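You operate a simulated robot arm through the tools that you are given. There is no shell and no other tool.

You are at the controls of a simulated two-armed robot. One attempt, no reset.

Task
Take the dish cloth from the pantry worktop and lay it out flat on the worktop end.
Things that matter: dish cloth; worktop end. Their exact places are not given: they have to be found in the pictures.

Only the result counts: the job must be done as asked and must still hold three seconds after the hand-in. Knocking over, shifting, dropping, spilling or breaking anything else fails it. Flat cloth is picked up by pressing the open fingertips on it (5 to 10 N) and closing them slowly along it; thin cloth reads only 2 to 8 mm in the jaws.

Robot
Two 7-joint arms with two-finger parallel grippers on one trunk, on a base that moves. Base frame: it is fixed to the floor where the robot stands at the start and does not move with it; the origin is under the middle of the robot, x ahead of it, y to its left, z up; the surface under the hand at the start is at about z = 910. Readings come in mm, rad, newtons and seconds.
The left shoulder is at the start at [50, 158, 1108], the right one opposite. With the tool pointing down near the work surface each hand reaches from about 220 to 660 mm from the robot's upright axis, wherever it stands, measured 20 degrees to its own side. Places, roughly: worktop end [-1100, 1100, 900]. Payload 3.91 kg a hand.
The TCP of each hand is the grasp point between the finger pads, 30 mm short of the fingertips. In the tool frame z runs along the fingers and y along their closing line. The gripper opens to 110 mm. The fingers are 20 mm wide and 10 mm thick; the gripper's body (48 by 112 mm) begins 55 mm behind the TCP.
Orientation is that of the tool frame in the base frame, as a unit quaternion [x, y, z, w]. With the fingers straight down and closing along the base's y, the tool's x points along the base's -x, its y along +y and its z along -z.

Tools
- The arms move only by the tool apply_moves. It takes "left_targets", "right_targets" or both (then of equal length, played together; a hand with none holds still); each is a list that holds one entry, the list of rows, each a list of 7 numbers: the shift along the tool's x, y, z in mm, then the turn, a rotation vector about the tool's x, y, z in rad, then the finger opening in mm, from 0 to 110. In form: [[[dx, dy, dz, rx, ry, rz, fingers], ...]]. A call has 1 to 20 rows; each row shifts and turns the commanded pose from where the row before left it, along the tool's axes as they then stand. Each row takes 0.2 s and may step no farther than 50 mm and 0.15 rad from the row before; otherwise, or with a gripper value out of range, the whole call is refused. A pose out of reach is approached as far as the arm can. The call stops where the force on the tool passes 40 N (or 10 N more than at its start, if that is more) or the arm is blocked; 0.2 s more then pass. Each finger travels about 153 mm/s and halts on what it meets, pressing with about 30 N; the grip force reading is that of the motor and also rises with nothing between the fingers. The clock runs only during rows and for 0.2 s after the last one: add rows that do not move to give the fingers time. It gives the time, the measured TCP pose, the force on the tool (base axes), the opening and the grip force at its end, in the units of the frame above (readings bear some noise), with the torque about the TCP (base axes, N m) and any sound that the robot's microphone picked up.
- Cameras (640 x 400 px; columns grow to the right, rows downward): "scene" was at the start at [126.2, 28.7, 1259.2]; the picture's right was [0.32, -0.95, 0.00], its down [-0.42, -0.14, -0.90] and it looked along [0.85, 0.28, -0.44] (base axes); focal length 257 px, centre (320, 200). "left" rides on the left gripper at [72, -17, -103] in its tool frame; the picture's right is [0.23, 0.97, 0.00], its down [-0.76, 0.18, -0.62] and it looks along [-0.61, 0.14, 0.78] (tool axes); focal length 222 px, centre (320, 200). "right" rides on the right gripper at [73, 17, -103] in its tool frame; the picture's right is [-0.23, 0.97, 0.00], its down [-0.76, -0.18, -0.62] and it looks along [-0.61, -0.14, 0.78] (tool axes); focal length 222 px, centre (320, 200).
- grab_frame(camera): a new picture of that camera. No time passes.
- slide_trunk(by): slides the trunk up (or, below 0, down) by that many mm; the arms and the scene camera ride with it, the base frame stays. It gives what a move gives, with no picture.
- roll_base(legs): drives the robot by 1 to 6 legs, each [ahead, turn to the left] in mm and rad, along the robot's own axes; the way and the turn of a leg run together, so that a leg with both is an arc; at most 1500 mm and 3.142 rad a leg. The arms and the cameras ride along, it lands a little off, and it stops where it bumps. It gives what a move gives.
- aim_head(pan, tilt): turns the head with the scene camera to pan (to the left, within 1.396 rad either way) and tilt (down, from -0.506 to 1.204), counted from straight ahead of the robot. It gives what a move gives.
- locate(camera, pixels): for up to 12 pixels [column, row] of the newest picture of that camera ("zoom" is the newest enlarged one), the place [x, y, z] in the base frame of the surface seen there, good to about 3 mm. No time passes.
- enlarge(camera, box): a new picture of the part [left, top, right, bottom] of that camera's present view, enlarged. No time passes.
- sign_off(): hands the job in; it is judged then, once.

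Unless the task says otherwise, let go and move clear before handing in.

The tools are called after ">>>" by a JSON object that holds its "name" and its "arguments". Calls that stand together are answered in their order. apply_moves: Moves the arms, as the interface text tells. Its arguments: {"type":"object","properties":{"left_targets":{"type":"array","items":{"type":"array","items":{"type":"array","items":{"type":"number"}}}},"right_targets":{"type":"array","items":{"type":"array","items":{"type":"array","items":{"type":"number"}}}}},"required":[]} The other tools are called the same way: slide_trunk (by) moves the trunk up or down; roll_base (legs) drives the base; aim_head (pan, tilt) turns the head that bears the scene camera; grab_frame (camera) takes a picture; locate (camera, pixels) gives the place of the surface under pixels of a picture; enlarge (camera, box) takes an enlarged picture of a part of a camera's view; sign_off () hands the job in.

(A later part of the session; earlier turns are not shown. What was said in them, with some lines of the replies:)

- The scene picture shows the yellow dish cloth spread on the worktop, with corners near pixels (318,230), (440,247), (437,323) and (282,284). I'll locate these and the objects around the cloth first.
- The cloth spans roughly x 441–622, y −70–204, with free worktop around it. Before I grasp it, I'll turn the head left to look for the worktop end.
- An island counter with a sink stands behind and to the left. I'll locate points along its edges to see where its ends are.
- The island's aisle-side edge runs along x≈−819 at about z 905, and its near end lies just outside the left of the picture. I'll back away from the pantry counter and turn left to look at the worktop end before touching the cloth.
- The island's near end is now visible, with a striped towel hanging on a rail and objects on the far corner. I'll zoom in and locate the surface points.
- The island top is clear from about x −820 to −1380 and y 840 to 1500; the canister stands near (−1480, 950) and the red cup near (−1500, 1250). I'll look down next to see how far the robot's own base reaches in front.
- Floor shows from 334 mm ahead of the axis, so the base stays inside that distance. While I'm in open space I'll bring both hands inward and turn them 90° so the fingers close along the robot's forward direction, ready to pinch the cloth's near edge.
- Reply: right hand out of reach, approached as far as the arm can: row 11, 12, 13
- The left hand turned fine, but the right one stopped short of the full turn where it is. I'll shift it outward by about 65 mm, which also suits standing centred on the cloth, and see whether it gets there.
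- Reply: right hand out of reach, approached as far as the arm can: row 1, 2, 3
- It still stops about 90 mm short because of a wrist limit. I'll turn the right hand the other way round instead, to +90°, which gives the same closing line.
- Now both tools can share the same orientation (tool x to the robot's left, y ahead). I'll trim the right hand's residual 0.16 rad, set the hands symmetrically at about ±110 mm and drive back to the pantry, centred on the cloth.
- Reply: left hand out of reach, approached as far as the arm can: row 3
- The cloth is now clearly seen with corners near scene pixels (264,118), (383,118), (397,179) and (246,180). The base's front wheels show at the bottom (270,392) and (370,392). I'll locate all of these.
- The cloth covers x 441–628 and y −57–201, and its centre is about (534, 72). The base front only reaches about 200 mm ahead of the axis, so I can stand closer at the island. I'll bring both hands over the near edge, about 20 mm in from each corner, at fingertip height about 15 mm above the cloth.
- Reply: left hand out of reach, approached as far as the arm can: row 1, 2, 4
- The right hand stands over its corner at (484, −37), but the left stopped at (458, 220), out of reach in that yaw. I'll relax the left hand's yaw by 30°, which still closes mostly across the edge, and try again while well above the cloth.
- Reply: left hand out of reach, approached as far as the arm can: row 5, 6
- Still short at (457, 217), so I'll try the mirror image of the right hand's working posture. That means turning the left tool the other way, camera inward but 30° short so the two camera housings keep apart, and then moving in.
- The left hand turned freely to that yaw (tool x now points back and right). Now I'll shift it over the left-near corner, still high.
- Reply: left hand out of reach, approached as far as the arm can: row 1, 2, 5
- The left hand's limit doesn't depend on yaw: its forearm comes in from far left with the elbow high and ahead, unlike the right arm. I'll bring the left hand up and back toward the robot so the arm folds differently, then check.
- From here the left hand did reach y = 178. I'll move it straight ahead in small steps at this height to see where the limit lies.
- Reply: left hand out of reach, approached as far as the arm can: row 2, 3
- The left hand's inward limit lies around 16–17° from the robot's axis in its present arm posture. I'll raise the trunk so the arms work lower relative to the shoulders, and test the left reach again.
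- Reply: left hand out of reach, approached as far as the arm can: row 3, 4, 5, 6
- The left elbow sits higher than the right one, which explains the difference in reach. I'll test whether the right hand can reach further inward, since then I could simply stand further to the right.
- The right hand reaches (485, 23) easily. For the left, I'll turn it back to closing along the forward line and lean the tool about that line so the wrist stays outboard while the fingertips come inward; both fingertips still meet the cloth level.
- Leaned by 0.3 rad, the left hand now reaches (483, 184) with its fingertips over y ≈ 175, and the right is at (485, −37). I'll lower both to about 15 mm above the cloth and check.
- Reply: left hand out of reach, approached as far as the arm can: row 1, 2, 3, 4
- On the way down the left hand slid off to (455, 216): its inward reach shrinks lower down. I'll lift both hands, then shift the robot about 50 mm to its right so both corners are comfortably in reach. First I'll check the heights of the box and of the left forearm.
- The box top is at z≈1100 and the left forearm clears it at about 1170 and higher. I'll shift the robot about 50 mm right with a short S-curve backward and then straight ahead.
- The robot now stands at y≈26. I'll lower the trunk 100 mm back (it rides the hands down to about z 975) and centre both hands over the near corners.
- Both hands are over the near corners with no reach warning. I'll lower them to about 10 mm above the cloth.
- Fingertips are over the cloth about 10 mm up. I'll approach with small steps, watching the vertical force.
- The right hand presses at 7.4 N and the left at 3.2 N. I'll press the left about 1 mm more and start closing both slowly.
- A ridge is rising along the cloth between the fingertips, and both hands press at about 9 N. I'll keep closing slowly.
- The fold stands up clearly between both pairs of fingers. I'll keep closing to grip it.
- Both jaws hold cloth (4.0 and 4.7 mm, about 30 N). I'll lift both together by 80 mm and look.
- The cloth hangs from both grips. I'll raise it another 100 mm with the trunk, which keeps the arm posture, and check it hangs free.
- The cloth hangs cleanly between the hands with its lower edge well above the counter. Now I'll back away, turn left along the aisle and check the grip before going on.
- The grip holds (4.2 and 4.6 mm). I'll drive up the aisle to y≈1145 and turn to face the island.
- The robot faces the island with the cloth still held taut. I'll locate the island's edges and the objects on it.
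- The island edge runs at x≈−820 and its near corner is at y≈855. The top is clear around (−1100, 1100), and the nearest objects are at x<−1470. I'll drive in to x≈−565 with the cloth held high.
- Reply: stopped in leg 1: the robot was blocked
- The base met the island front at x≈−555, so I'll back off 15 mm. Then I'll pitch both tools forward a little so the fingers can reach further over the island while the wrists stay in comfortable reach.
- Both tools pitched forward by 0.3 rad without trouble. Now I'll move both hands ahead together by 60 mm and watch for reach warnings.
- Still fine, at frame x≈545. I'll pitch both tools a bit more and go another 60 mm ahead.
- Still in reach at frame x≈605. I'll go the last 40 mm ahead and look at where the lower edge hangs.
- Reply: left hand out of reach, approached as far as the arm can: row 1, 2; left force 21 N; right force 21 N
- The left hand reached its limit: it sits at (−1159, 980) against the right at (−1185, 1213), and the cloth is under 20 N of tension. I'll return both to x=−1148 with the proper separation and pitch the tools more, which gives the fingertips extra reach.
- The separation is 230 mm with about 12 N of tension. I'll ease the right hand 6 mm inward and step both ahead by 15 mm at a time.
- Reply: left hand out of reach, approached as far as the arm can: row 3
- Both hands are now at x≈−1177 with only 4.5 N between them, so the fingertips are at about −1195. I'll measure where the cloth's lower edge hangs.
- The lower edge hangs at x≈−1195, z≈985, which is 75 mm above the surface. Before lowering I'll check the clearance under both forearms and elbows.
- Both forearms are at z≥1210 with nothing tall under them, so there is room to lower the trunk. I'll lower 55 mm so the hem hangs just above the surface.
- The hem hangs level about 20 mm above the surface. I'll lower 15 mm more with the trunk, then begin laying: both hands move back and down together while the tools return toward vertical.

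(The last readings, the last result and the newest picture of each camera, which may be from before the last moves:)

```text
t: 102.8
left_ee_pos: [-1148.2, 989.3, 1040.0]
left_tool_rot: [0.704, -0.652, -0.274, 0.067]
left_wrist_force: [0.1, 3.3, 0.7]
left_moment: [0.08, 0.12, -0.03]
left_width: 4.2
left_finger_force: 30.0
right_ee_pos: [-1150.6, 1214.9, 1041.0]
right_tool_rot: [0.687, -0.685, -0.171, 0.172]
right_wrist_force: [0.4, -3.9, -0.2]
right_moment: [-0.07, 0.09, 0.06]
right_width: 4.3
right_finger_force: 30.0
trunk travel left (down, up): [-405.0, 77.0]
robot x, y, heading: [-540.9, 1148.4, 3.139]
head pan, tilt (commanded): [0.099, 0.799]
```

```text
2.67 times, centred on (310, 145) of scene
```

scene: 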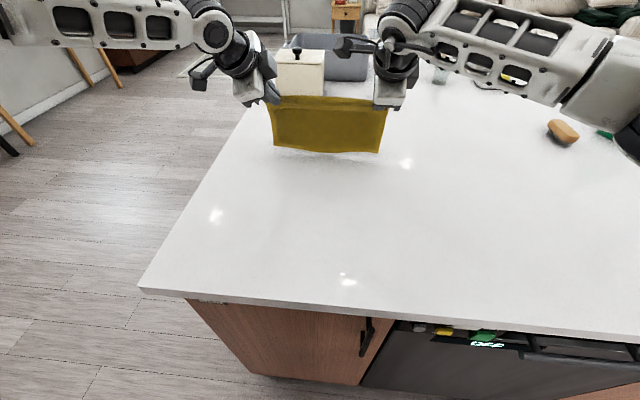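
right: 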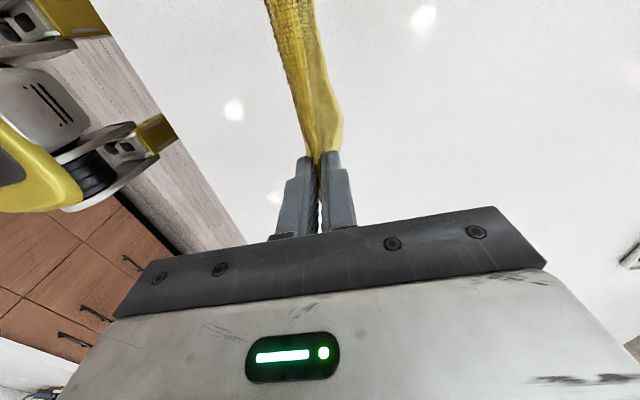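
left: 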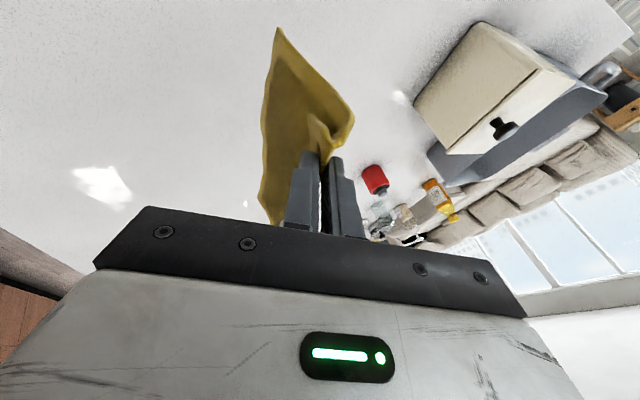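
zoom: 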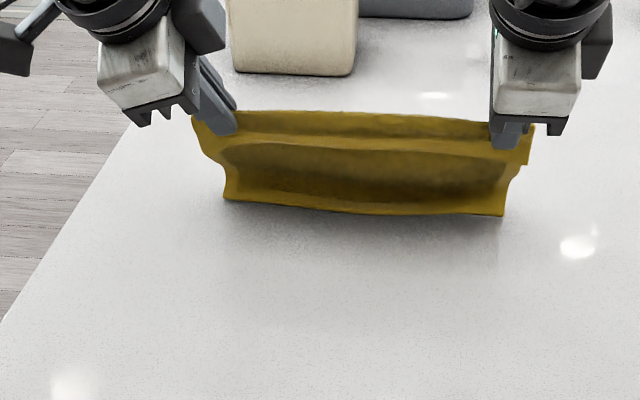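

The hem has touched down and the middle of the cloth bows a little. I'll check where the hem sits relative to the fingertips.

>>> {"name": "locate", "arguments": {"camera": "zoom", "pixels": [[230, 196], [500, 211], [360, 208], [360, 180], [360, 150], [360, 120], [290, 195], [430, 205]]}}

>>> {"name": "grab_frame", "arguments": {"camera": "left"}}

>>> {"name": "grab_frame", "arguments": {"camera": "right"}}

```text
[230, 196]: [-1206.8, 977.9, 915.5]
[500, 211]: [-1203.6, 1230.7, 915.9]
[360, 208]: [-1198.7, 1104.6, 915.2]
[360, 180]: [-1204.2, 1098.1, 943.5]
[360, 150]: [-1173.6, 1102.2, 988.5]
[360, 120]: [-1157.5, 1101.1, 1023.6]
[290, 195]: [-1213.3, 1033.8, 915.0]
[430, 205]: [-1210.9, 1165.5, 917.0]
```

```text
taken
```

left: 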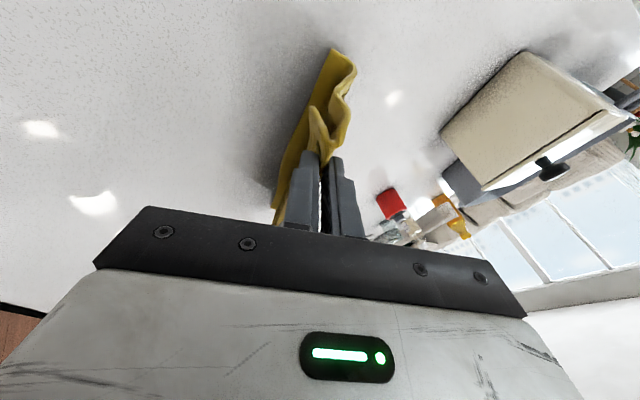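

```text
taken
```

right: 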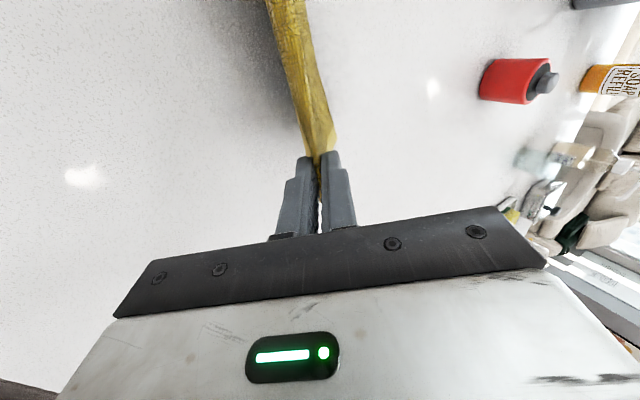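

The hem lies at x≈−1203, ahead of the fingertips at −1163, so the cloth leans the right way. I'll pull back about 16 mm to straighten it, then keep alternating trunk lowering with pulling back.

>>> {"name": "apply_moves", "arguments": {"left_targets": [[[0, -7.06, -3.77, 0.04, 0, 0, 0], [0, -7.2, -3.5, 0.04, 0, 0, 0], [0, 0, 0, 0, 0, 0, 0]]], "right_targets": [[[0, -7.06, -3.77, 0.04, 0, 0, 0], [0, -7.2, -3.5, 0.04, 0, 0, 0], [0, 0, 0, 0, 0, 0, 0]]]}}

>>> {"name": "slide_trunk", "arguments": {"by": -15}}

>>> {"name": "apply_moves", "arguments": {"left_targets": [[[0, -8.25, -3.6, 0.04, -0.04, 0, 0], [0, -8.4, -3.25, 0.04, -0.04, 0, 0], [0, 0, 0, 0, 0, 0, 0]]], "right_targets": [[[0, -8.25, -3.6, 0.04, 0, 0, 0], [0, -8.4, -3.25, 0.04, 0, 0, 0], [0, 0, 0, 0, 0, 0, 0]]]}}

>>> {"name": "grab_frame", "arguments": {"camera": "scene"}}

>>> {"name": "enlarge", "arguments": {"camera": "scene", "box": [190, 70, 430, 220]}}

```text
t: 103.6
left_ee_pos: [-1131.4, 989.7, 1040.3]
left_tool_rot: [0.706, -0.662, -0.247, 0.039]
left_wrist_force: [-1.4, 2.7, 0.0]
left_moment: [0.1, 0.11, -0.02]
left_width: 4.0
left_finger_force: 30.2
right_ee_pos: [-1133.7, 1215.7, 1040.7]
right_tool_rot: [0.693, -0.691, -0.144, 0.144]
right_wrist_force: [0.5, -3.9, 0.2]
right_moment: [-0.08, 0.11, 0.05]
right_width: 4.6
right_finger_force: 30.0
trunk travel left (down, up): [-405.0, 77.0]
robot x, y, heading: [-542.9, 1145.6, 3.14]
head pan, tilt (commanded): [0.099, 0.799]
```

```text
t: 104.2
left_ee_pos: [-1131.3, 988.9, 1027.0]
left_tool_rot: [0.706, -0.662, -0.248, 0.038]
left_wrist_force: [1.1, 3.9, 0.1]
left_moment: [0.05, 0.11, -0.01]
left_width: 4.2
left_finger_force: 29.9
right_ee_pos: [-1132.1, 1215.4, 1026.2]
right_tool_rot: [0.693, -0.691, -0.144, 0.145]
right_wrist_force: [0.3, -4.0, 0.4]
right_moment: [-0.07, 0.12, 0.04]
right_width: 4.2
right_finger_force: 30.4
trunk travel left (down, up): [-390.0, 92.0]
robot x, y, heading: [-544.2, 1150.1, 3.144]
head pan, tilt (commanded): [0.099, 0.799]
```

```text
t: 105.0
left_ee_pos: [-1114.1, 990.5, 1025.5]
left_tool_rot: [0.697, -0.673, -0.248, -0.016]
left_wrist_force: [-0.6, 2.0, 0.5]
left_moment: [0.01, 0.12, 0.01]
left_width: 4.5
left_finger_force: 30.1
right_ee_pos: [-1115.5, 1214.8, 1025.8]
right_tool_rot: [0.698, -0.697, -0.116, 0.117]
right_wrist_force: [0.1, -1.0, 0.9]
right_moment: [-0.01, 0.06, -0.01]
right_width: 4.5
right_finger_force: 30.2
trunk travel left (down, up): [-390.0, 92.0]
robot x, y, heading: [-542.0, 1154.0, 3.145]
head pan, tilt (commanded): [0.099, 0.799]
```

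```text
taken
```

scene: 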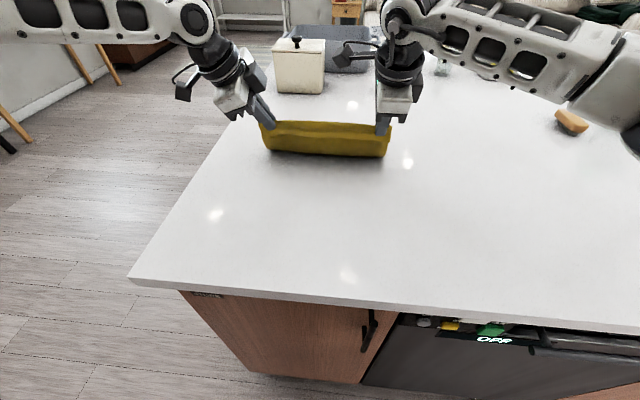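

```text
2.67 times, centred on (310, 145) of scene
```

zoom: 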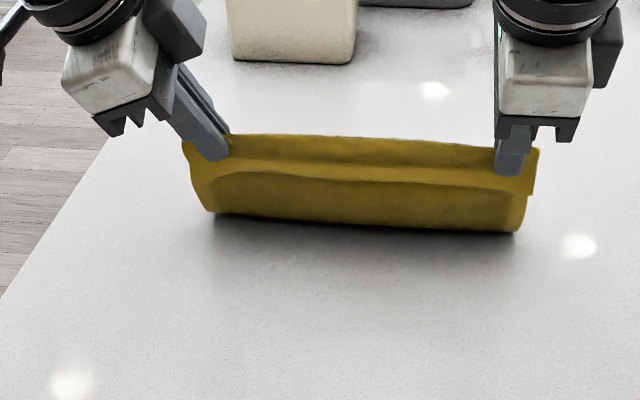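

>>> {"name": "locate", "arguments": {"camera": "zoom", "pixels": [[212, 208], [365, 222], [515, 226], [365, 205], [365, 190], [365, 175], [365, 160], [365, 142]]}}

>>> {"name": "grab_frame", "arguments": {"camera": "left"}}

>>> {"name": "grab_frame", "arguments": {"camera": "right"}}

```text
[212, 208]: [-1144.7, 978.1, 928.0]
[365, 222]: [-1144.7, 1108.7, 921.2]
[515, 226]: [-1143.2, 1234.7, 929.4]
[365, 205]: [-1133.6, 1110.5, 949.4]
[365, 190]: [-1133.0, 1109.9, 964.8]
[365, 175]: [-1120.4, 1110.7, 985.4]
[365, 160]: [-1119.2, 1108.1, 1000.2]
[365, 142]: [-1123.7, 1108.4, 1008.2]
```

```text
taken
```

left: 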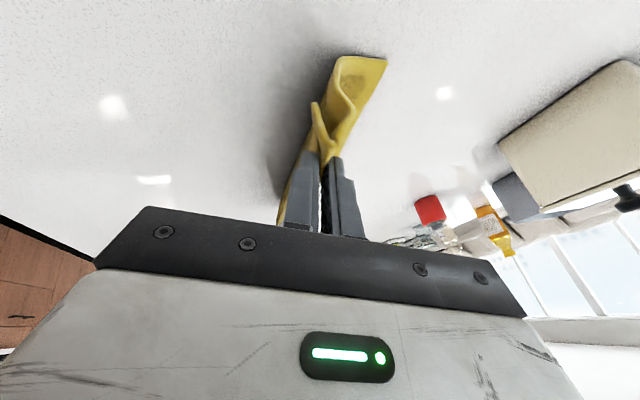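

```text
taken
```

right: 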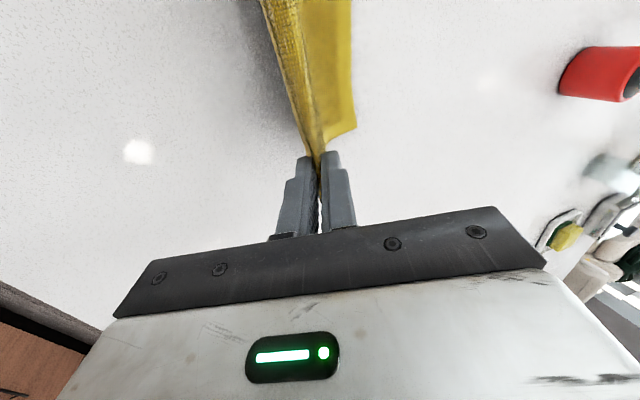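

The left camera shows the cloth hanging and then curving away ahead with the hem flat, so the lay is going as intended. I'll continue with two more lower-and-pull-back cycles.

>>> {"name": "slide_trunk", "arguments": {"by": -15}}

>>> {"name": "apply_moves", "arguments": {"left_targets": [[[0, -7.6, -2.6, 0.04, -0.03, 0, 0], [0, -7.66, -2.29, 0.04, -0.03, 0, 0], [0, 0, 0, 0, 0, 0, 0]]], "right_targets": [[[0, -7.6, -2.6, 0.04, 0, 0, 0], [0, -7.66, -2.29, 0.04, 0, 0, 0], [0, 0, 0, 0, 0, 0, 0]]]}}

>>> {"name": "slide_trunk", "arguments": {"by": -15}}

>>> {"name": "apply_moves", "arguments": {"left_targets": [[[0, -7.75, -1.98, 0.04, 0, 0, 0], [0, -7.82, -1.67, 0.04, 0, 0, 0], [0, 0, 0, 0, 0, 0, 0]]], "right_targets": [[[0, -7.75, -1.98, 0.04, 0, 0, 0], [0, -7.82, -1.67, 0.04, 0, 0, 0], [0, 0, 0, 0, 0, 0, 0]]]}}

>>> {"name": "grab_frame", "arguments": {"camera": "left"}}

>>> {"name": "enlarge", "arguments": {"camera": "scene", "box": [190, 70, 430, 220]}}

```text
t: 105.6
left_ee_pos: [-1114.4, 989.0, 1009.1]
left_tool_rot: [0.697, -0.673, -0.249, -0.016]
left_wrist_force: [0.2, 1.6, -0.1]
left_moment: [-0.01, 0.12, 0.04]
left_width: 4.3
left_finger_force: 30.4
right_ee_pos: [-1115.8, 1215.4, 1010.2]
right_tool_rot: [0.699, -0.696, -0.117, 0.117]
right_wrist_force: [-0.3, -1.9, 0.1]
right_moment: [-0.02, 0.09, 0.03]
right_width: 4.4
right_finger_force: 29.7
trunk travel left (down, up): [-375.0, 107.0]
robot x, y, heading: [-543.4, 1149.8, 3.141]
head pan, tilt (commanded): [0.099, 0.799]
```

```text
t: 106.4
left_ee_pos: [-1097.9, 988.7, 1010.2]
left_tool_rot: [0.687, -0.682, -0.242, -0.064]
left_wrist_force: [0.1, 0.7, 0.4]
left_moment: [0.03, 0.08, 0.03]
left_width: 4.2
left_finger_force: 30.0
right_ee_pos: [-1099.3, 1215.1, 1010.0]
right_tool_rot: [0.703, -0.7, -0.089, 0.088]
right_wrist_force: [1.3, -0.9, 0.0]
right_moment: [0.02, 0.06, -0.01]
right_width: 4.6
right_finger_force: 30.2
trunk travel left (down, up): [-375.0, 107.0]
robot x, y, heading: [-541.2, 1152.7, 3.139]
head pan, tilt (commanded): [0.099, 0.799]
```

```text
t: 107.1
left_ee_pos: [-1097.3, 989.2, 995.9]
left_tool_rot: [0.688, -0.68, -0.243, -0.063]
left_wrist_force: [-0.6, 0.2, -1.3]
left_moment: [-0.04, 0.12, 0.03]
left_width: 3.9
left_finger_force: 30.1
right_ee_pos: [-1100.6, 1215.4, 995.6]
right_tool_rot: [0.703, -0.7, -0.089, 0.09]
right_wrist_force: [-0.3, -0.9, -0.1]
right_moment: [-0.04, 0.1, 0.01]
right_width: 4.5
right_finger_force: 30.0
trunk travel left (down, up): [-360.0, 122.0]
robot x, y, heading: [-539.9, 1150.3, 3.141]
head pan, tilt (commanded): [0.099, 0.799]
```

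```text
t: 107.9
left_ee_pos: [-1082.7, 988.0, 994.0]
left_tool_rot: [-0.685, 0.69, 0.215, 0.091]
left_wrist_force: [0.0, 0.8, 0.2]
left_moment: [0.02, 0.09, 0.03]
left_width: 4.1
left_finger_force: 30.1
right_ee_pos: [-1083.4, 1216.8, 996.3]
right_tool_rot: [0.706, -0.703, -0.06, 0.059]
right_wrist_force: [-0.9, -0.5, -0.8]
right_moment: [0.0, 0.11, -0.02]
right_width: 4.4
right_finger_force: 29.8
trunk travel left (down, up): [-360.0, 122.0]
robot x, y, heading: [-540.5, 1151.4, 3.141]
head pan, tilt (commanded): [0.099, 0.799]
```

```text
taken
```

left: 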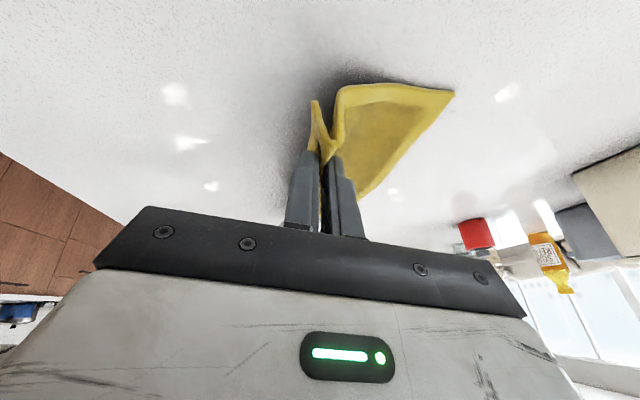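

```text
2.67 times, centred on (310, 145) of scene
```

zoom: 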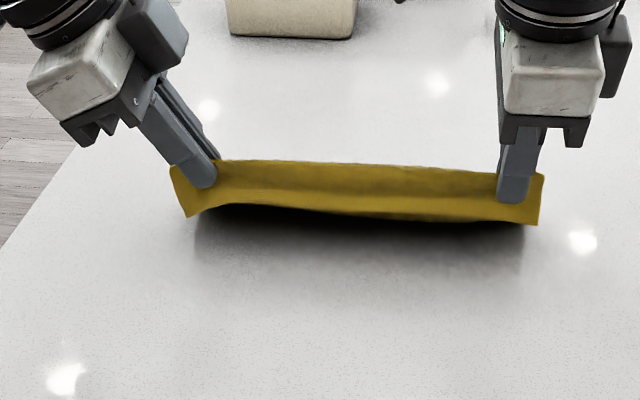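

The main part is laying out ahead in good shape. I'll locate the hem from the left camera.

>>> {"name": "locate", "arguments": {"camera": "left", "pixels": [[448, 95], [400, 88], [350, 90], [375, 185], [410, 130], [380, 130], [350, 130], [320, 125]]}}

>>> {"name": "grab_frame", "arguments": {"camera": "right"}}

```text
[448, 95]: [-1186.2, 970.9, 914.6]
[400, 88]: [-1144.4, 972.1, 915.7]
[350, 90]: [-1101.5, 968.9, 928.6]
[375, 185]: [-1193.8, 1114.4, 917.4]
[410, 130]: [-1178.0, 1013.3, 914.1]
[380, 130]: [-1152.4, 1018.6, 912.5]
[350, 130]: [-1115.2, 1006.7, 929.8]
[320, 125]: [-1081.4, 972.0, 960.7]
```

```text
taken
```

right: 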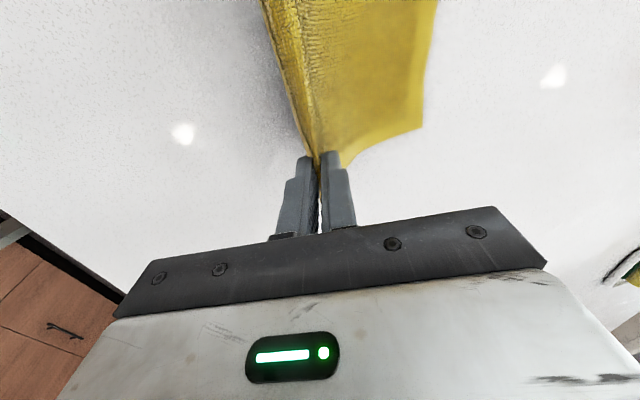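

The hem lies at x≈−1190 and the left edge at y≈971. I'll keep lowering, with small pull-back and tools returning to vertical.

>>> {"name": "slide_trunk", "arguments": {"by": -15}}

>>> {"name": "apply_moves", "arguments": {"left_targets": [[[0, -4, -0.7, 0.04, 0, 0, 0], [0, -4, -0.5, 0.04, 0, 0, 0], [0, 0, 0, 0, 0, 0, 0]]], "right_targets": [[[0, -4, -0.7, 0.04, 0, 0, 0], [0, -4, -0.5, 0.04, 0, 0, 0], [0, 0, 0, 0, 0, 0, 0]]]}}

>>> {"name": "slide_trunk", "arguments": {"by": -13}}

>>> {"name": "apply_moves", "arguments": {"left_targets": [[[0, -3.5, -0.3, 0.045, 0, 0, 0], [0, -3.5, -0.2, 0.045, 0, 0, 0], [0, 0, 0, 0, 0, 0, 0]]], "right_targets": [[[0, -3.5, -0.3, 0.045, 0, 0, 0], [0, -3.5, -0.2, 0.045, 0, 0, 0], [0, 0, 0, 0, 0, 0, 0]]]}}

>>> {"name": "enlarge", "arguments": {"camera": "scene", "box": [190, 70, 430, 220]}}

>>> {"name": "grab_frame", "arguments": {"camera": "left"}}

>>> {"name": "grab_frame", "arguments": {"camera": "right"}}

```text
t: 108.5
left_ee_pos: [-1080.1, 988.9, 979.5]
left_tool_rot: [-0.684, 0.69, 0.216, 0.091]
left_wrist_force: [0.8, 1.4, 0.6]
left_moment: [0.06, 0.08, 0.04]
left_width: 4.0
left_finger_force: 29.7
right_ee_pos: [-1083.4, 1214.6, 980.9]
right_tool_rot: [0.706, -0.703, -0.061, 0.061]
right_wrist_force: [-0.3, 0.0, 0.7]
right_moment: [0.0, 0.1, 0.01]
right_width: 4.6
right_finger_force: 30.4
trunk travel left (down, up): [-345.0, 137.0]
robot x, y, heading: [-542.1, 1153.8, 3.142]
head pan, tilt (commanded): [0.099, 0.799]
```

```text
t: 109.3
left_ee_pos: [-1074.1, 988.5, 979.4]
left_tool_rot: [-0.681, 0.698, 0.188, 0.119]
left_wrist_force: [0.0, 1.8, 0.1]
left_moment: [0.05, 0.08, 0.01]
left_width: 4.2
left_finger_force: 29.9
right_ee_pos: [-1075.3, 1215.1, 981.1]
right_tool_rot: [0.707, -0.705, -0.033, 0.034]
right_wrist_force: [0.1, -0.5, -1.1]
right_moment: [-0.01, 0.09, -0.02]
right_width: 4.5
right_finger_force: 29.7
trunk travel left (down, up): [-345.0, 137.0]
robot x, y, heading: [-542.0, 1152.2, 3.14]
head pan, tilt (commanded): [0.099, 0.799]
```

```text
t: 109.9
left_ee_pos: [-1075.0, 988.0, 966.9]
left_tool_rot: [-0.679, 0.7, 0.187, 0.118]
left_wrist_force: [0.5, 1.2, 0.4]
left_moment: [0.02, 0.08, 0.06]
left_width: 4.1
left_finger_force: 30.4
right_ee_pos: [-1076.1, 1215.1, 968.6]
right_tool_rot: [0.708, -0.704, -0.033, 0.033]
right_wrist_force: [-0.4, -0.7, -0.3]
right_moment: [-0.02, 0.09, -0.01]
right_width: 4.4
right_finger_force: 30.1
trunk travel left (down, up): [-332.0, 150.0]
robot x, y, heading: [-543.0, 1151.3, 3.14]
head pan, tilt (commanded): [0.099, 0.799]
```

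```text
t: 110.7
left_ee_pos: [-1067.3, 988.3, 967.1]
left_tool_rot: [-0.675, 0.706, 0.155, 0.149]
left_wrist_force: [-0.1, 2.1, -0.2]
left_moment: [0.02, 0.09, 0.04]
left_width: 4.0
left_finger_force: 30.1
right_ee_pos: [-1069.2, 1215.7, 967.2]
right_tool_rot: [0.709, -0.705, 0.0, 0.001]
right_wrist_force: [0.3, -1.0, -0.2]
right_moment: [0.02, 0.08, 0.04]
right_width: 4.5
right_finger_force: 29.8
trunk travel left (down, up): [-332.0, 150.0]
robot x, y, heading: [-540.0, 1150.2, 3.135]
head pan, tilt (commanded): [0.099, 0.799]
```

```text
2.67 times, centred on (310, 145) of scene
```

zoom: 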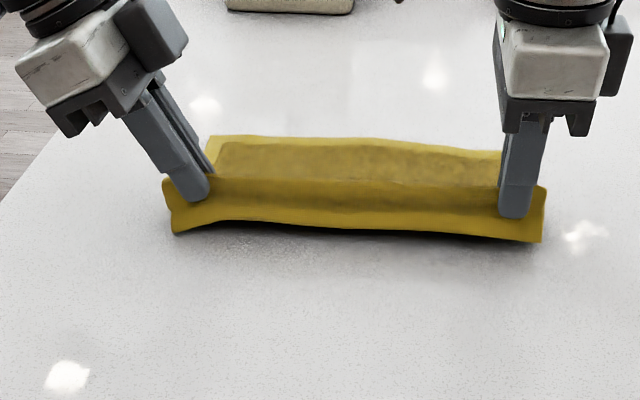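

```text
taken
```

left: 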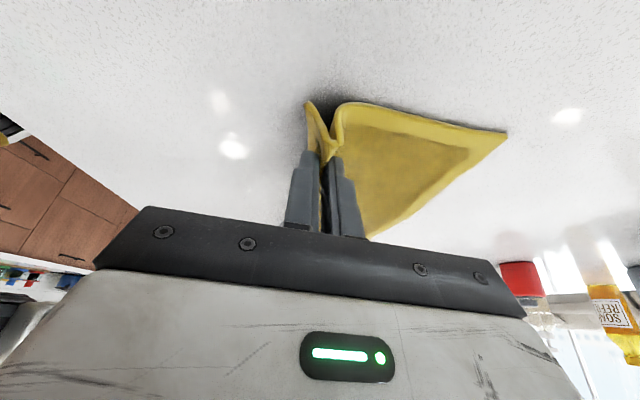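

```text
taken
```

right: 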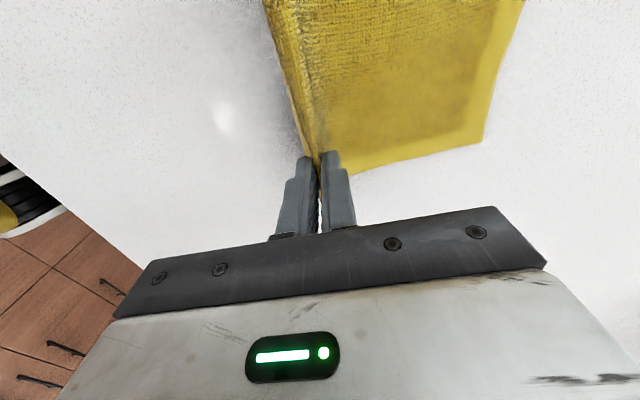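

Both tools are vertical in the closing plane, and the main part is flat from the hem almost to the fingers. I'll check the little front flap's position before pressing down.

>>> {"name": "locate", "arguments": {"camera": "zoom", "pixels": [[175, 230], [350, 225], [535, 238], [350, 205], [350, 183], [200, 195], [515, 210], [350, 160]]}}

```text
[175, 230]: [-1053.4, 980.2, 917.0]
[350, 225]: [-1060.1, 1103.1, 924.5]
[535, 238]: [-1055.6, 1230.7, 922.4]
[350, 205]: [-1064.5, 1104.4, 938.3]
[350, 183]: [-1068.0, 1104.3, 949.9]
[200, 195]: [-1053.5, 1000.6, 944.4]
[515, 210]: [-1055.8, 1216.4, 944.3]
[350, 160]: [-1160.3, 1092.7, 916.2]
```

The flap already leans toward the robot (x≈−1055 against the tips at −1068), so it will fold outward as I want. I'll go down with slight forward motion to keep it that way.

>>> {"name": "apply_moves", "arguments": {"left_targets": [[[0.2, 4, 0, 0, 0, 0, 0], [0, 0, 0, 0, 0, 0, 0]]], "right_targets": [[[0, 4, 0, 0, 0, 0, 0], [0, 0, 0, 0, 0, 0, 0]]]}}

>>> {"name": "slide_trunk", "arguments": {"by": -9}}

>>> {"name": "apply_moves", "arguments": {"left_targets": [[[0.2, 4, 0, 0, 0, 0, 0], [0, 0, 0, 0, 0, 0, 0]]], "right_targets": [[[0, 4, 0, 0, 0, 0, 0], [0, 0, 0, 0, 0, 0, 0]]]}}

>>> {"name": "slide_trunk", "arguments": {"by": -7}}

>>> {"name": "enlarge", "arguments": {"camera": "scene", "box": [190, 70, 430, 220]}}

>>> {"name": "grab_frame", "arguments": {"camera": "left"}}

```text
t: 111.3
left_ee_pos: [-1071.8, 986.9, 966.6]
left_tool_rot: [-0.674, 0.706, 0.156, 0.15]
left_wrist_force: [0.6, 1.7, -0.3]
left_moment: [0.0, 0.09, 0.03]
left_width: 4.1
left_finger_force: 30.1
right_ee_pos: [-1072.5, 1215.2, 968.6]
right_tool_rot: [0.708, -0.706, 0.0, 0.0]
right_wrist_force: [-0.4, -2.0, -0.1]
right_moment: [-0.03, 0.11, -0.01]
right_width: 4.6
right_finger_force: 30.0
trunk travel left (down, up): [-332.0, 150.0]
robot x, y, heading: [-540.1, 1149.7, 3.138]
head pan, tilt (commanded): [0.099, 0.799]
```

```text
t: 111.9
left_ee_pos: [-1071.1, 988.6, 957.1]
left_tool_rot: [-0.673, 0.707, 0.156, 0.149]
left_wrist_force: [1.2, 0.9, 0.4]
left_moment: [-0.02, 0.12, 0.06]
left_width: 4.4
left_finger_force: 29.9
right_ee_pos: [-1071.8, 1214.9, 958.2]
right_tool_rot: [0.708, -0.706, -0.001, 0.001]
right_wrist_force: [-0.8, -0.6, 0.7]
right_moment: [-0.01, 0.09, -0.03]
right_width: 4.4
right_finger_force: 29.8
trunk travel left (down, up): [-323.0, 159.0]
robot x, y, heading: [-537.0, 1148.0, 3.139]
head pan, tilt (commanded): [0.099, 0.799]
```

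```text
t: 112.5
left_ee_pos: [-1075.8, 988.9, 958.0]
left_tool_rot: [-0.674, 0.706, 0.156, 0.149]
left_wrist_force: [1.4, 2.0, 0.5]
left_moment: [0.01, 0.06, 0.07]
left_width: 4.4
left_finger_force: 30.3
right_ee_pos: [-1076.8, 1214.6, 959.6]
right_tool_rot: [0.709, -0.706, 0.0, 0.001]
right_wrist_force: [0.1, -2.4, 0.4]
right_moment: [-0.05, 0.07, 0.0]
right_width: 4.5
right_finger_force: 29.7
trunk travel left (down, up): [-323.0, 159.0]
robot x, y, heading: [-540.5, 1153.2, 3.136]
head pan, tilt (commanded): [0.099, 0.799]
```

```text
t: 113.0
left_ee_pos: [-1075.5, 988.1, 952.5]
left_tool_rot: [-0.674, 0.707, 0.156, 0.148]
left_wrist_force: [-0.2, 1.7, 1.3]
left_moment: [0.02, 0.11, 0.03]
left_width: 4.4
left_finger_force: 30.7
right_ee_pos: [-1076.7, 1214.9, 953.4]
right_tool_rot: [0.709, -0.705, -0.002, 0.001]
right_wrist_force: [0.4, -2.2, 0.9]
right_moment: [-0.03, 0.09, 0.0]
right_width: 4.4
right_finger_force: 30.0
trunk travel left (down, up): [-316.0, 166.0]
robot x, y, heading: [-542.7, 1151.2, 3.14]
head pan, tilt (commanded): [0.099, 0.799]
```

```text
2.67 times, centred on (310, 145) of scene
```

zoom: 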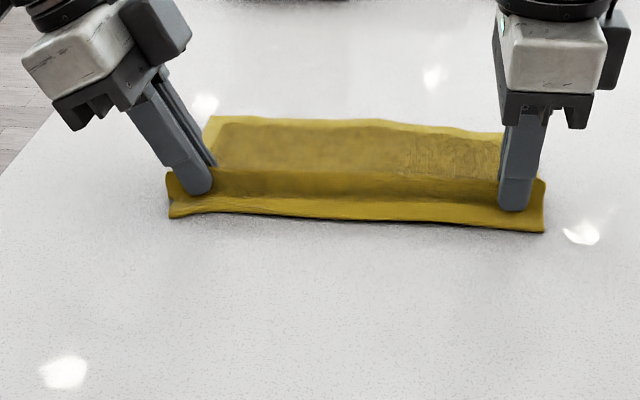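

```text
taken
```

left: 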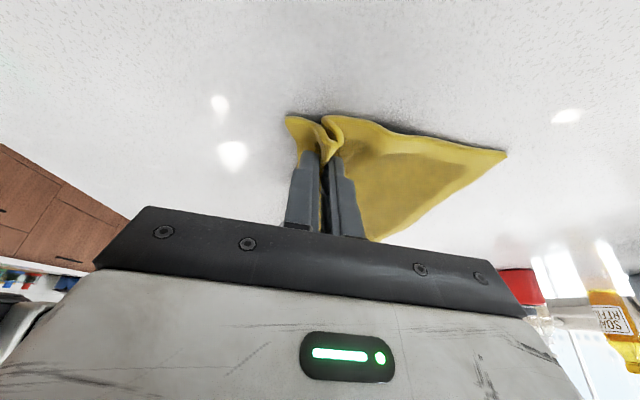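

The flap has folded outward onto the worktop. I'll lower the fingertips onto the surface with small steps.

>>> {"name": "apply_moves", "arguments": {"left_targets": [[[0.84, 0, 1.82, 0, 0, 0, 0], [0.84, 0, 1.82, 0, 0, 0, 0], [0.84, 0, 1.82, 0, 0, 0, 0], [0, 0, 0, 0, 0, 0, 0]]], "right_targets": [[[0, 0, 2, 0, 0, 0, 0], [0, 0, 2, 0, 0, 0, 0], [0, 0, 2, 0, 0, 0, 0], [0, 0, 0, 0, 0, 0, 0]]]}}

```text
t: 114.0
left_ee_pos: [-1074.8, 987.9, 945.3]
left_tool_rot: [-0.674, 0.706, 0.157, 0.148]
left_wrist_force: [0.4, -0.9, 7.7]
left_moment: [0.04, 0.12, 0.07]
left_width: 4.0
left_finger_force: 30.0
right_ee_pos: [-1076.2, 1214.9, 947.9]
right_tool_rot: [0.709, -0.705, -0.002, 0.002]
right_wrist_force: [-0.8, -2.4, 5.6]
right_moment: [-0.07, 0.12, -0.06]
right_width: 4.7
right_finger_force: 29.9
trunk travel left (down, up): [-316.0, 166.0]
robot x, y, heading: [-539.5, 1146.9, 3.141]
head pan, tilt (commanded): [0.099, 0.799]
```

Both tips press at about 6–8 N. Now I'll do the reverse of the pick-up: open slowly while pressing and shift back so the far finger stays put and the near finger draws the flap out.

>>> {"name": "apply_moves", "arguments": {"left_targets": [[[0, -1, 0, 0, 0, 0, 7], [0, -1.5, 0, 0, 0, 0, 10], [0, -1.5, 0, 0, 0, 0, 13], [0, -1.5, 0, 0, 0, 0, 16], [0, -1.5, 0, 0, 0, 0, 19], [0, -1.5, 0, 0, 0, 0, 22], [0, 0, 0, 0, 0, 0, 22]]], "right_targets": [[[0, -1, 0, 0, 0, 0, 7], [0, -1.5, 0, 0, 0, 0, 10], [0, -1.5, 0, 0, 0, 0, 13], [0, -1.5, 0, 0, 0, 0, 16], [0, -1.5, 0, 0, 0, 0, 19], [0, -1.5, 0, 0, 0, 0, 22], [0, 0, 0, 0, 0, 0, 22]]]}}

>>> {"name": "enlarge", "arguments": {"camera": "scene", "box": [190, 70, 430, 220]}}

>>> {"name": "grab_frame", "arguments": {"camera": "left"}}

>>> {"name": "grab_frame", "arguments": {"camera": "right"}}

```text
t: 115.7
left_ee_pos: [-1066.4, 988.0, 944.2]
left_tool_rot: [-0.674, 0.707, 0.156, 0.149]
left_wrist_force: [-1.0, 0.1, 4.6]
left_moment: [0.04, 0.07, -0.03]
left_width: 22.1
left_finger_force: 0.4
right_ee_pos: [-1067.5, 1215.9, 945.5]
right_tool_rot: [0.709, -0.705, -0.001, 0.002]
right_wrist_force: [-1.5, -1.2, 5.1]
right_moment: [-0.01, 0.06, 0.01]
right_width: 22.6
right_finger_force: 0.7
trunk travel left (down, up): [-316.0, 166.0]
robot x, y, heading: [-538.1, 1148.0, 3.137]
head pan, tilt (commanded): [0.099, 0.799]
```

```text
2.67 times, centred on (310, 145) of scene
```

zoom: 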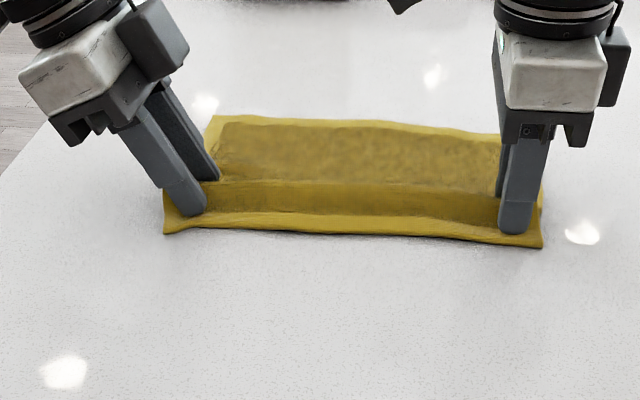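

```text
taken
```

left: 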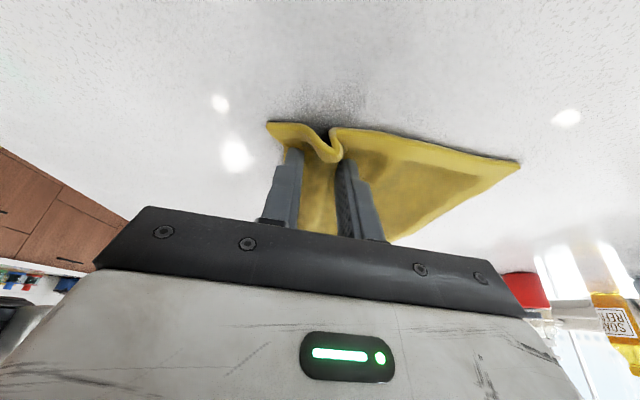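

```text
taken
```

right: 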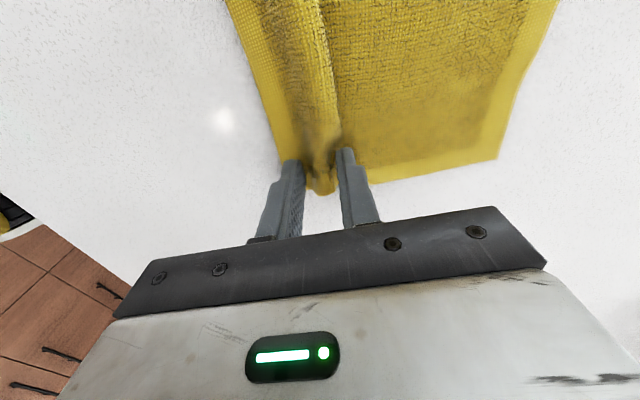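

The fold is opening out as planned and the flap follows the near fingers. I'll continue to about 50 mm with slightly more press.

>>> {"name": "apply_moves", "arguments": {"left_targets": [[[0.3, -1.5, 0.7, 0, 0, 0, 25], [0, -1.5, 0, 0, 0, 0, 28], [0, -1.5, 0, 0, 0, 0, 31], [0, -1.5, 0, 0, 0, 0, 34], [0, -1.5, 0, 0, 0, 0, 37], [0, -1.5, 0, 0, 0, 0, 40], [0, 0, 0, 0, 0, 0, 40]]], "right_targets": [[[0, -1.5, 0.7, 0, 0, 0, 25], [0, -1.5, 0, 0, 0, 0, 28], [0, -1.5, 0, 0, 0, 0, 31], [0, -1.5, 0, 0, 0, 0, 34], [0, -1.5, 0, 0, 0, 0, 37], [0, -1.5, 0, 0, 0, 0, 40], [0, 0, 0, 0, 0, 0, 40]]]}}

>>> {"name": "enlarge", "arguments": {"camera": "scene", "box": [190, 70, 430, 220]}}

>>> {"name": "grab_frame", "arguments": {"camera": "left"}}

>>> {"name": "grab_frame", "arguments": {"camera": "right"}}

```text
t: 117.2
left_ee_pos: [-1058.5, 986.5, 945.5]
left_tool_rot: [-0.674, 0.706, 0.158, 0.147]
left_wrist_force: [-1.7, 1.1, 9.6]
left_moment: [0.05, 0.08, -0.05]
left_width: 39.6
left_finger_force: 0.1
right_ee_pos: [-1057.7, 1215.5, 946.3]
right_tool_rot: [0.708, -0.706, 0.0, 0.002]
right_wrist_force: [-1.8, -1.1, 6.4]
right_moment: [-0.04, 0.16, 0.02]
right_width: 40.6
right_finger_force: 0.2
trunk travel left (down, up): [-316.0, 166.0]
robot x, y, heading: [-538.4, 1147.9, 3.144]
head pan, tilt (commanded): [0.099, 0.799]
```

```text
2.67 times, centred on (310, 145) of scene
```

zoom: 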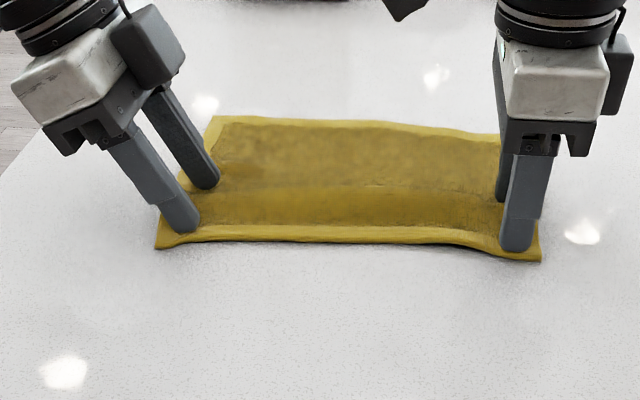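

```text
taken
```

left: 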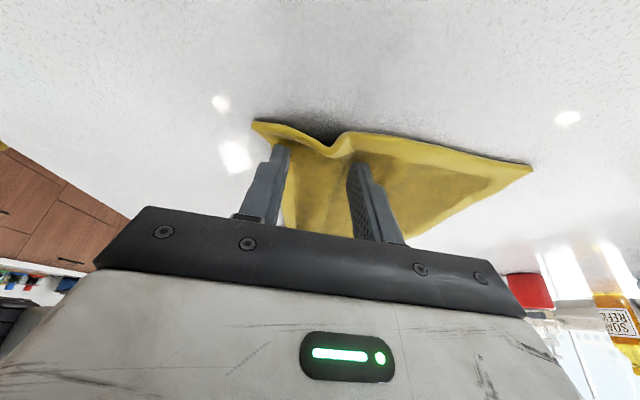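

```text
taken
```

right: 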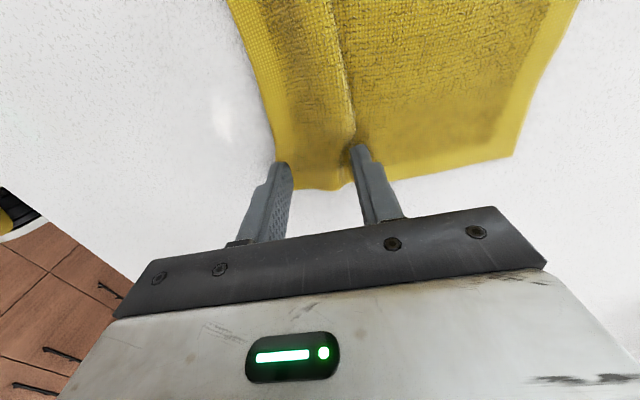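

The ridge is much lower. I'll open on to about 55 mm.

>>> {"name": "apply_moves", "arguments": {"left_targets": [[[-0.1, -1.5, -0.3, 0, 0, 0, 43], [0, -1.5, 0, 0, 0, 0, 46], [0, -1.5, 0, 0, 0, 0, 49], [0, -1.5, 0, 0, 0, 0, 52], [0, -1.5, 0, 0, 0, 0, 55], [0, 0, 0, 0, 0, 0, 55]]], "right_targets": [[[0, -1.5, 0, 0, 0, 0, 43], [0, -1.5, 0, 0, 0, 0, 46], [0, -1.5, 0, 0, 0, 0, 49], [0, -1.5, 0, 0, 0, 0, 52], [0, -1.5, 0, 0, 0, 0, 55], [0, 0, 0, 0, 0, 0, 55]]]}}

>>> {"name": "enlarge", "arguments": {"camera": "scene", "box": [190, 70, 430, 220]}}

>>> {"name": "grab_frame", "arguments": {"camera": "left"}}

>>> {"name": "grab_frame", "arguments": {"camera": "right"}}

```text
t: 118.7
left_ee_pos: [-1049.7, 987.0, 943.4]
left_tool_rot: [-0.674, 0.706, 0.157, 0.149]
left_wrist_force: [-1.1, 1.5, 10.8]
left_moment: [0.08, 0.11, -0.03]
left_width: 52.5
left_finger_force: 0.1
right_ee_pos: [-1052.2, 1215.2, 945.9]
right_tool_rot: [0.708, -0.706, 0.0, 0.002]
right_wrist_force: [-1.7, -1.2, 4.9]
right_moment: [-0.06, 0.18, -0.02]
right_width: 55.4
right_finger_force: 0.1
trunk travel left (down, up): [-316.0, 166.0]
robot x, y, heading: [-538.2, 1152.8, 3.143]
head pan, tilt (commanded): [0.099, 0.799]
```

```text
2.67 times, centred on (310, 145) of scene
```

zoom: 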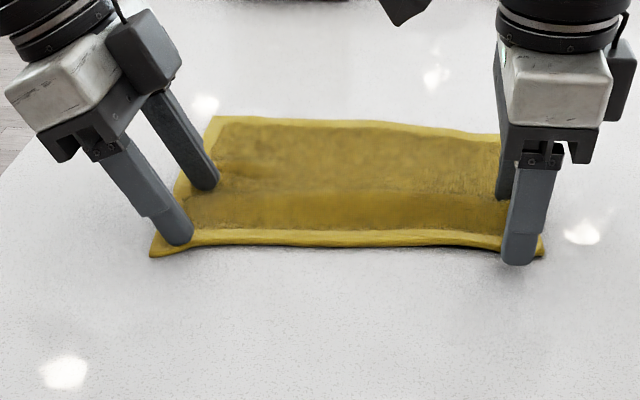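

```text
taken
```

left: 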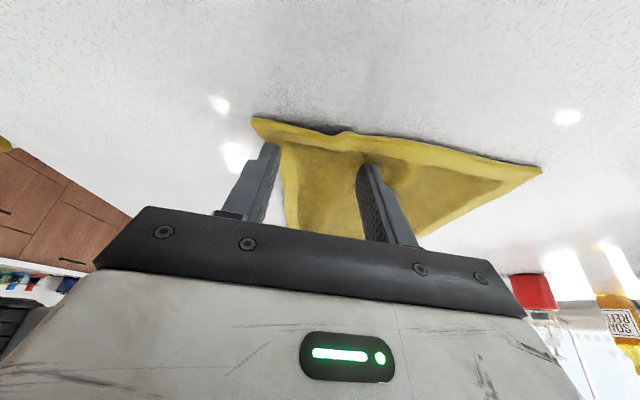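

```text
taken
```

right: 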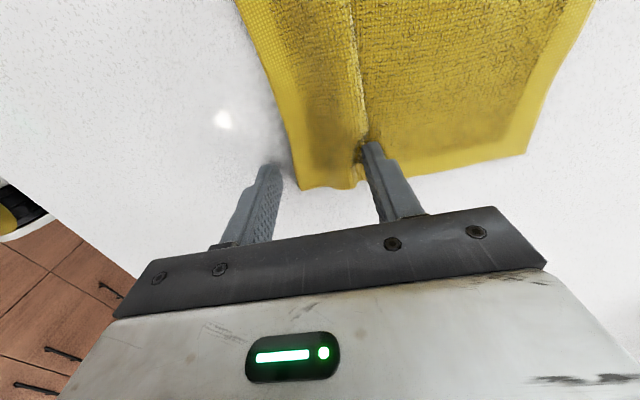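

The fold is nearly gone, and the right near finger has just slid off the edge. I'll lift both hands straight up and inspect the cloth.

>>> {"name": "apply_moves", "arguments": {"left_targets": [[[-2.1, 0, -4.5, 0, 0, 0, 55], [-4.2, 0, -9.1, 0, 0, 0, 55], [-8.4, 0, -18.2, 0, 0, 0, 55], [-12.6, 0, -27.2, 0, 0, 0, 55], [0, 0, -30, 0, 0, 0, 55], [0, 0, -30, 0, 0, 0, 55], [0, 0, 0, 0, 0, 0, 55]]], "right_targets": [[[0, 0, -5, 0, 0, 0, 55], [0, 0, -10, 0, 0, 0, 55], [0, 0, -20, 0, 0, 0, 55], [0, 0, -30, 0, 0, 0, 55], [0, 0, -30, 0, 0, 0, 55], [0, 0, -30, 0, 0, 0, 55], [0, 0, 0, 0, 0, 0, 55]]]}}

>>> {"name": "grab_frame", "arguments": {"camera": "scene"}}

>>> {"name": "enlarge", "arguments": {"camera": "scene", "box": [210, 80, 430, 210]}}

```text
t: 120.2
left_ee_pos: [-1048.7, 961.1, 1063.9]
left_tool_rot: [-0.674, 0.706, 0.155, 0.15]
left_wrist_force: [0.2, -0.3, -0.6]
left_moment: [0.0, 0.02, -0.01]
left_width: 54.7
left_finger_force: 0.0
right_ee_pos: [-1051.3, 1216.3, 1071.3]
right_tool_rot: [0.709, -0.706, 0.0, 0.0]
right_wrist_force: [0.0, -0.3, -0.6]
right_moment: [-0.03, -0.02, -0.02]
right_width: 55.1
right_finger_force: 0.1
trunk travel left (down, up): [-316.0, 166.0]
robot x, y, heading: [-539.8, 1150.4, 3.143]
head pan, tilt (commanded): [0.099, 0.799]
```

```text
taken
```

scene: 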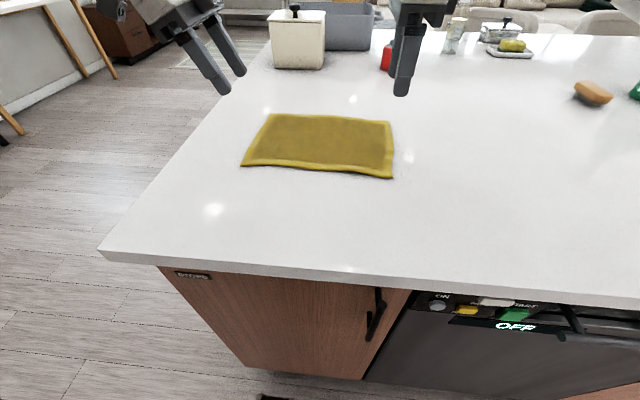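

```text
2.91 times, centred on (320, 145) of scene
```

zoom: 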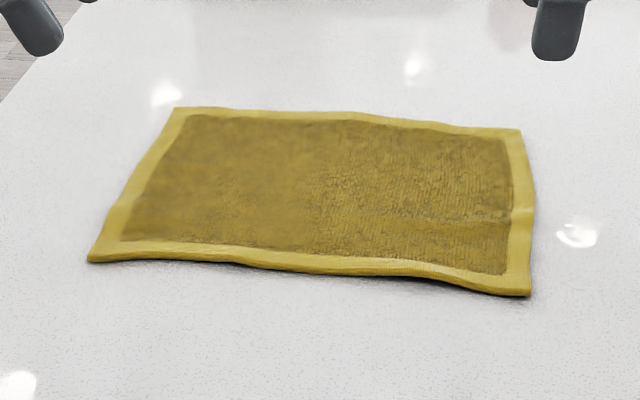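

The cloth lies flat on the island, rectangular and without folds. I'll measure its corners and heights.

>>> {"name": "locate", "arguments": {"camera": "zoom", "pixels": [[178, 110], [517, 132], [526, 290], [94, 258], [310, 190], [250, 200], [430, 210], [515, 220], [280, 265], [430, 278], [350, 118], [150, 180]]}}

```text
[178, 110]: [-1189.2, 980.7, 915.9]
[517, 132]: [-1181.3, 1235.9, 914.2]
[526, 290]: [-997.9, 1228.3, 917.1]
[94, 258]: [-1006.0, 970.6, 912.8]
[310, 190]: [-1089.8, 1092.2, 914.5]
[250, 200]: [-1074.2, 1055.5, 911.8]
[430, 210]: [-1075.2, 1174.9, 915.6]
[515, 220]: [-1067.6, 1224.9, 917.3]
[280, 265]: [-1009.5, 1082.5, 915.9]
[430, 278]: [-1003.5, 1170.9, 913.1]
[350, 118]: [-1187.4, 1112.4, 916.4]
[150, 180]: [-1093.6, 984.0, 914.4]
```

The cloth lies at x −1189 to −1000, y 970 to 1236, so its centre is about (−1094, 1104). All its heights are within 912–917 mm. I'll back the robot away so the hands are well clear, then take a last look.

>>> {"name": "roll_base", "arguments": {"legs": [[-220, 0]]}}

>>> {"name": "grab_frame", "arguments": {"camera": "scene"}}

>>> {"name": "enlarge", "arguments": {"camera": "scene", "box": [200, 40, 440, 190]}}

```text
t: 121.9
left_ee_pos: [-831.7, 960.9, 1062.7]
left_tool_rot: [-0.673, 0.707, 0.155, 0.15]
left_wrist_force: [0.0, -0.4, -1.0]
left_moment: [-0.01, -0.01, 0.01]
left_width: 55.1
left_finger_force: 0.1
right_ee_pos: [-833.7, 1216.1, 1070.1]
right_tool_rot: [0.708, -0.706, 0.0, 0.0]
right_wrist_force: [0.7, -1.0, 0.3]
right_moment: [0.01, 0.03, -0.02]
right_width: 54.9
right_finger_force: 0.0
trunk travel left (down, up): [-316.0, 166.0]
robot x, y, heading: [-322.0, 1151.1, 3.14]
head pan, tilt (commanded): [0.099, 0.799]
```

```text
taken
```

scene: 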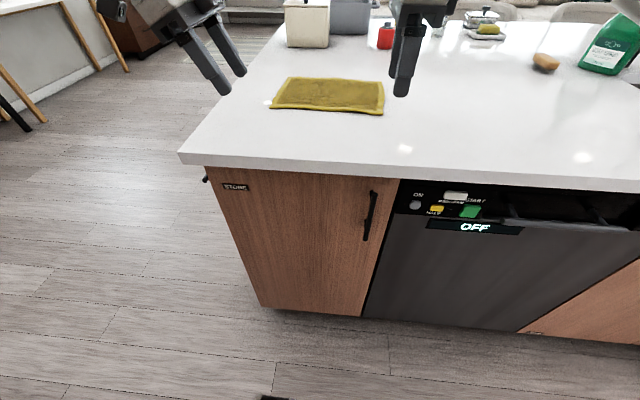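

```text
2.67 times, centred on (320, 115) of scene
```

zoom: 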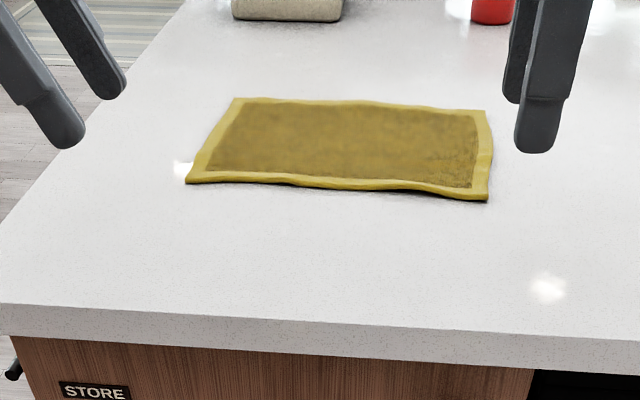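

The cloth lies flat and undisturbed on the worktop end, both hands are empty and clear, and the things seen on the island (canister, blue box, red cup) are as before. I'm handing the job in.

>>> {"name": "sign_off", "arguments": {}}

```text
The job is handed in.
```

The dish cloth is laid out flat on the worktop end, and I've handed the job in. No verdict came back with the hand-in.

- **Position:** its centre is at about (−1094, 1104), close to the rough target of (−1100, 1100).
- **Flatness:** it measures about 185 × 257 mm, close to its size on the pantry worktop. Every point I checked on it was between 912 and 917 mm high, so no fold is left.
- **Contact:** while driving up, the base bumped the front of the island once. I backed off 15 mm, and the later pictures show nothing moved. Otherwise I touched only the cloth and the worktop.
- **Hands:** both were empty and clear of the island objects before I handed in.
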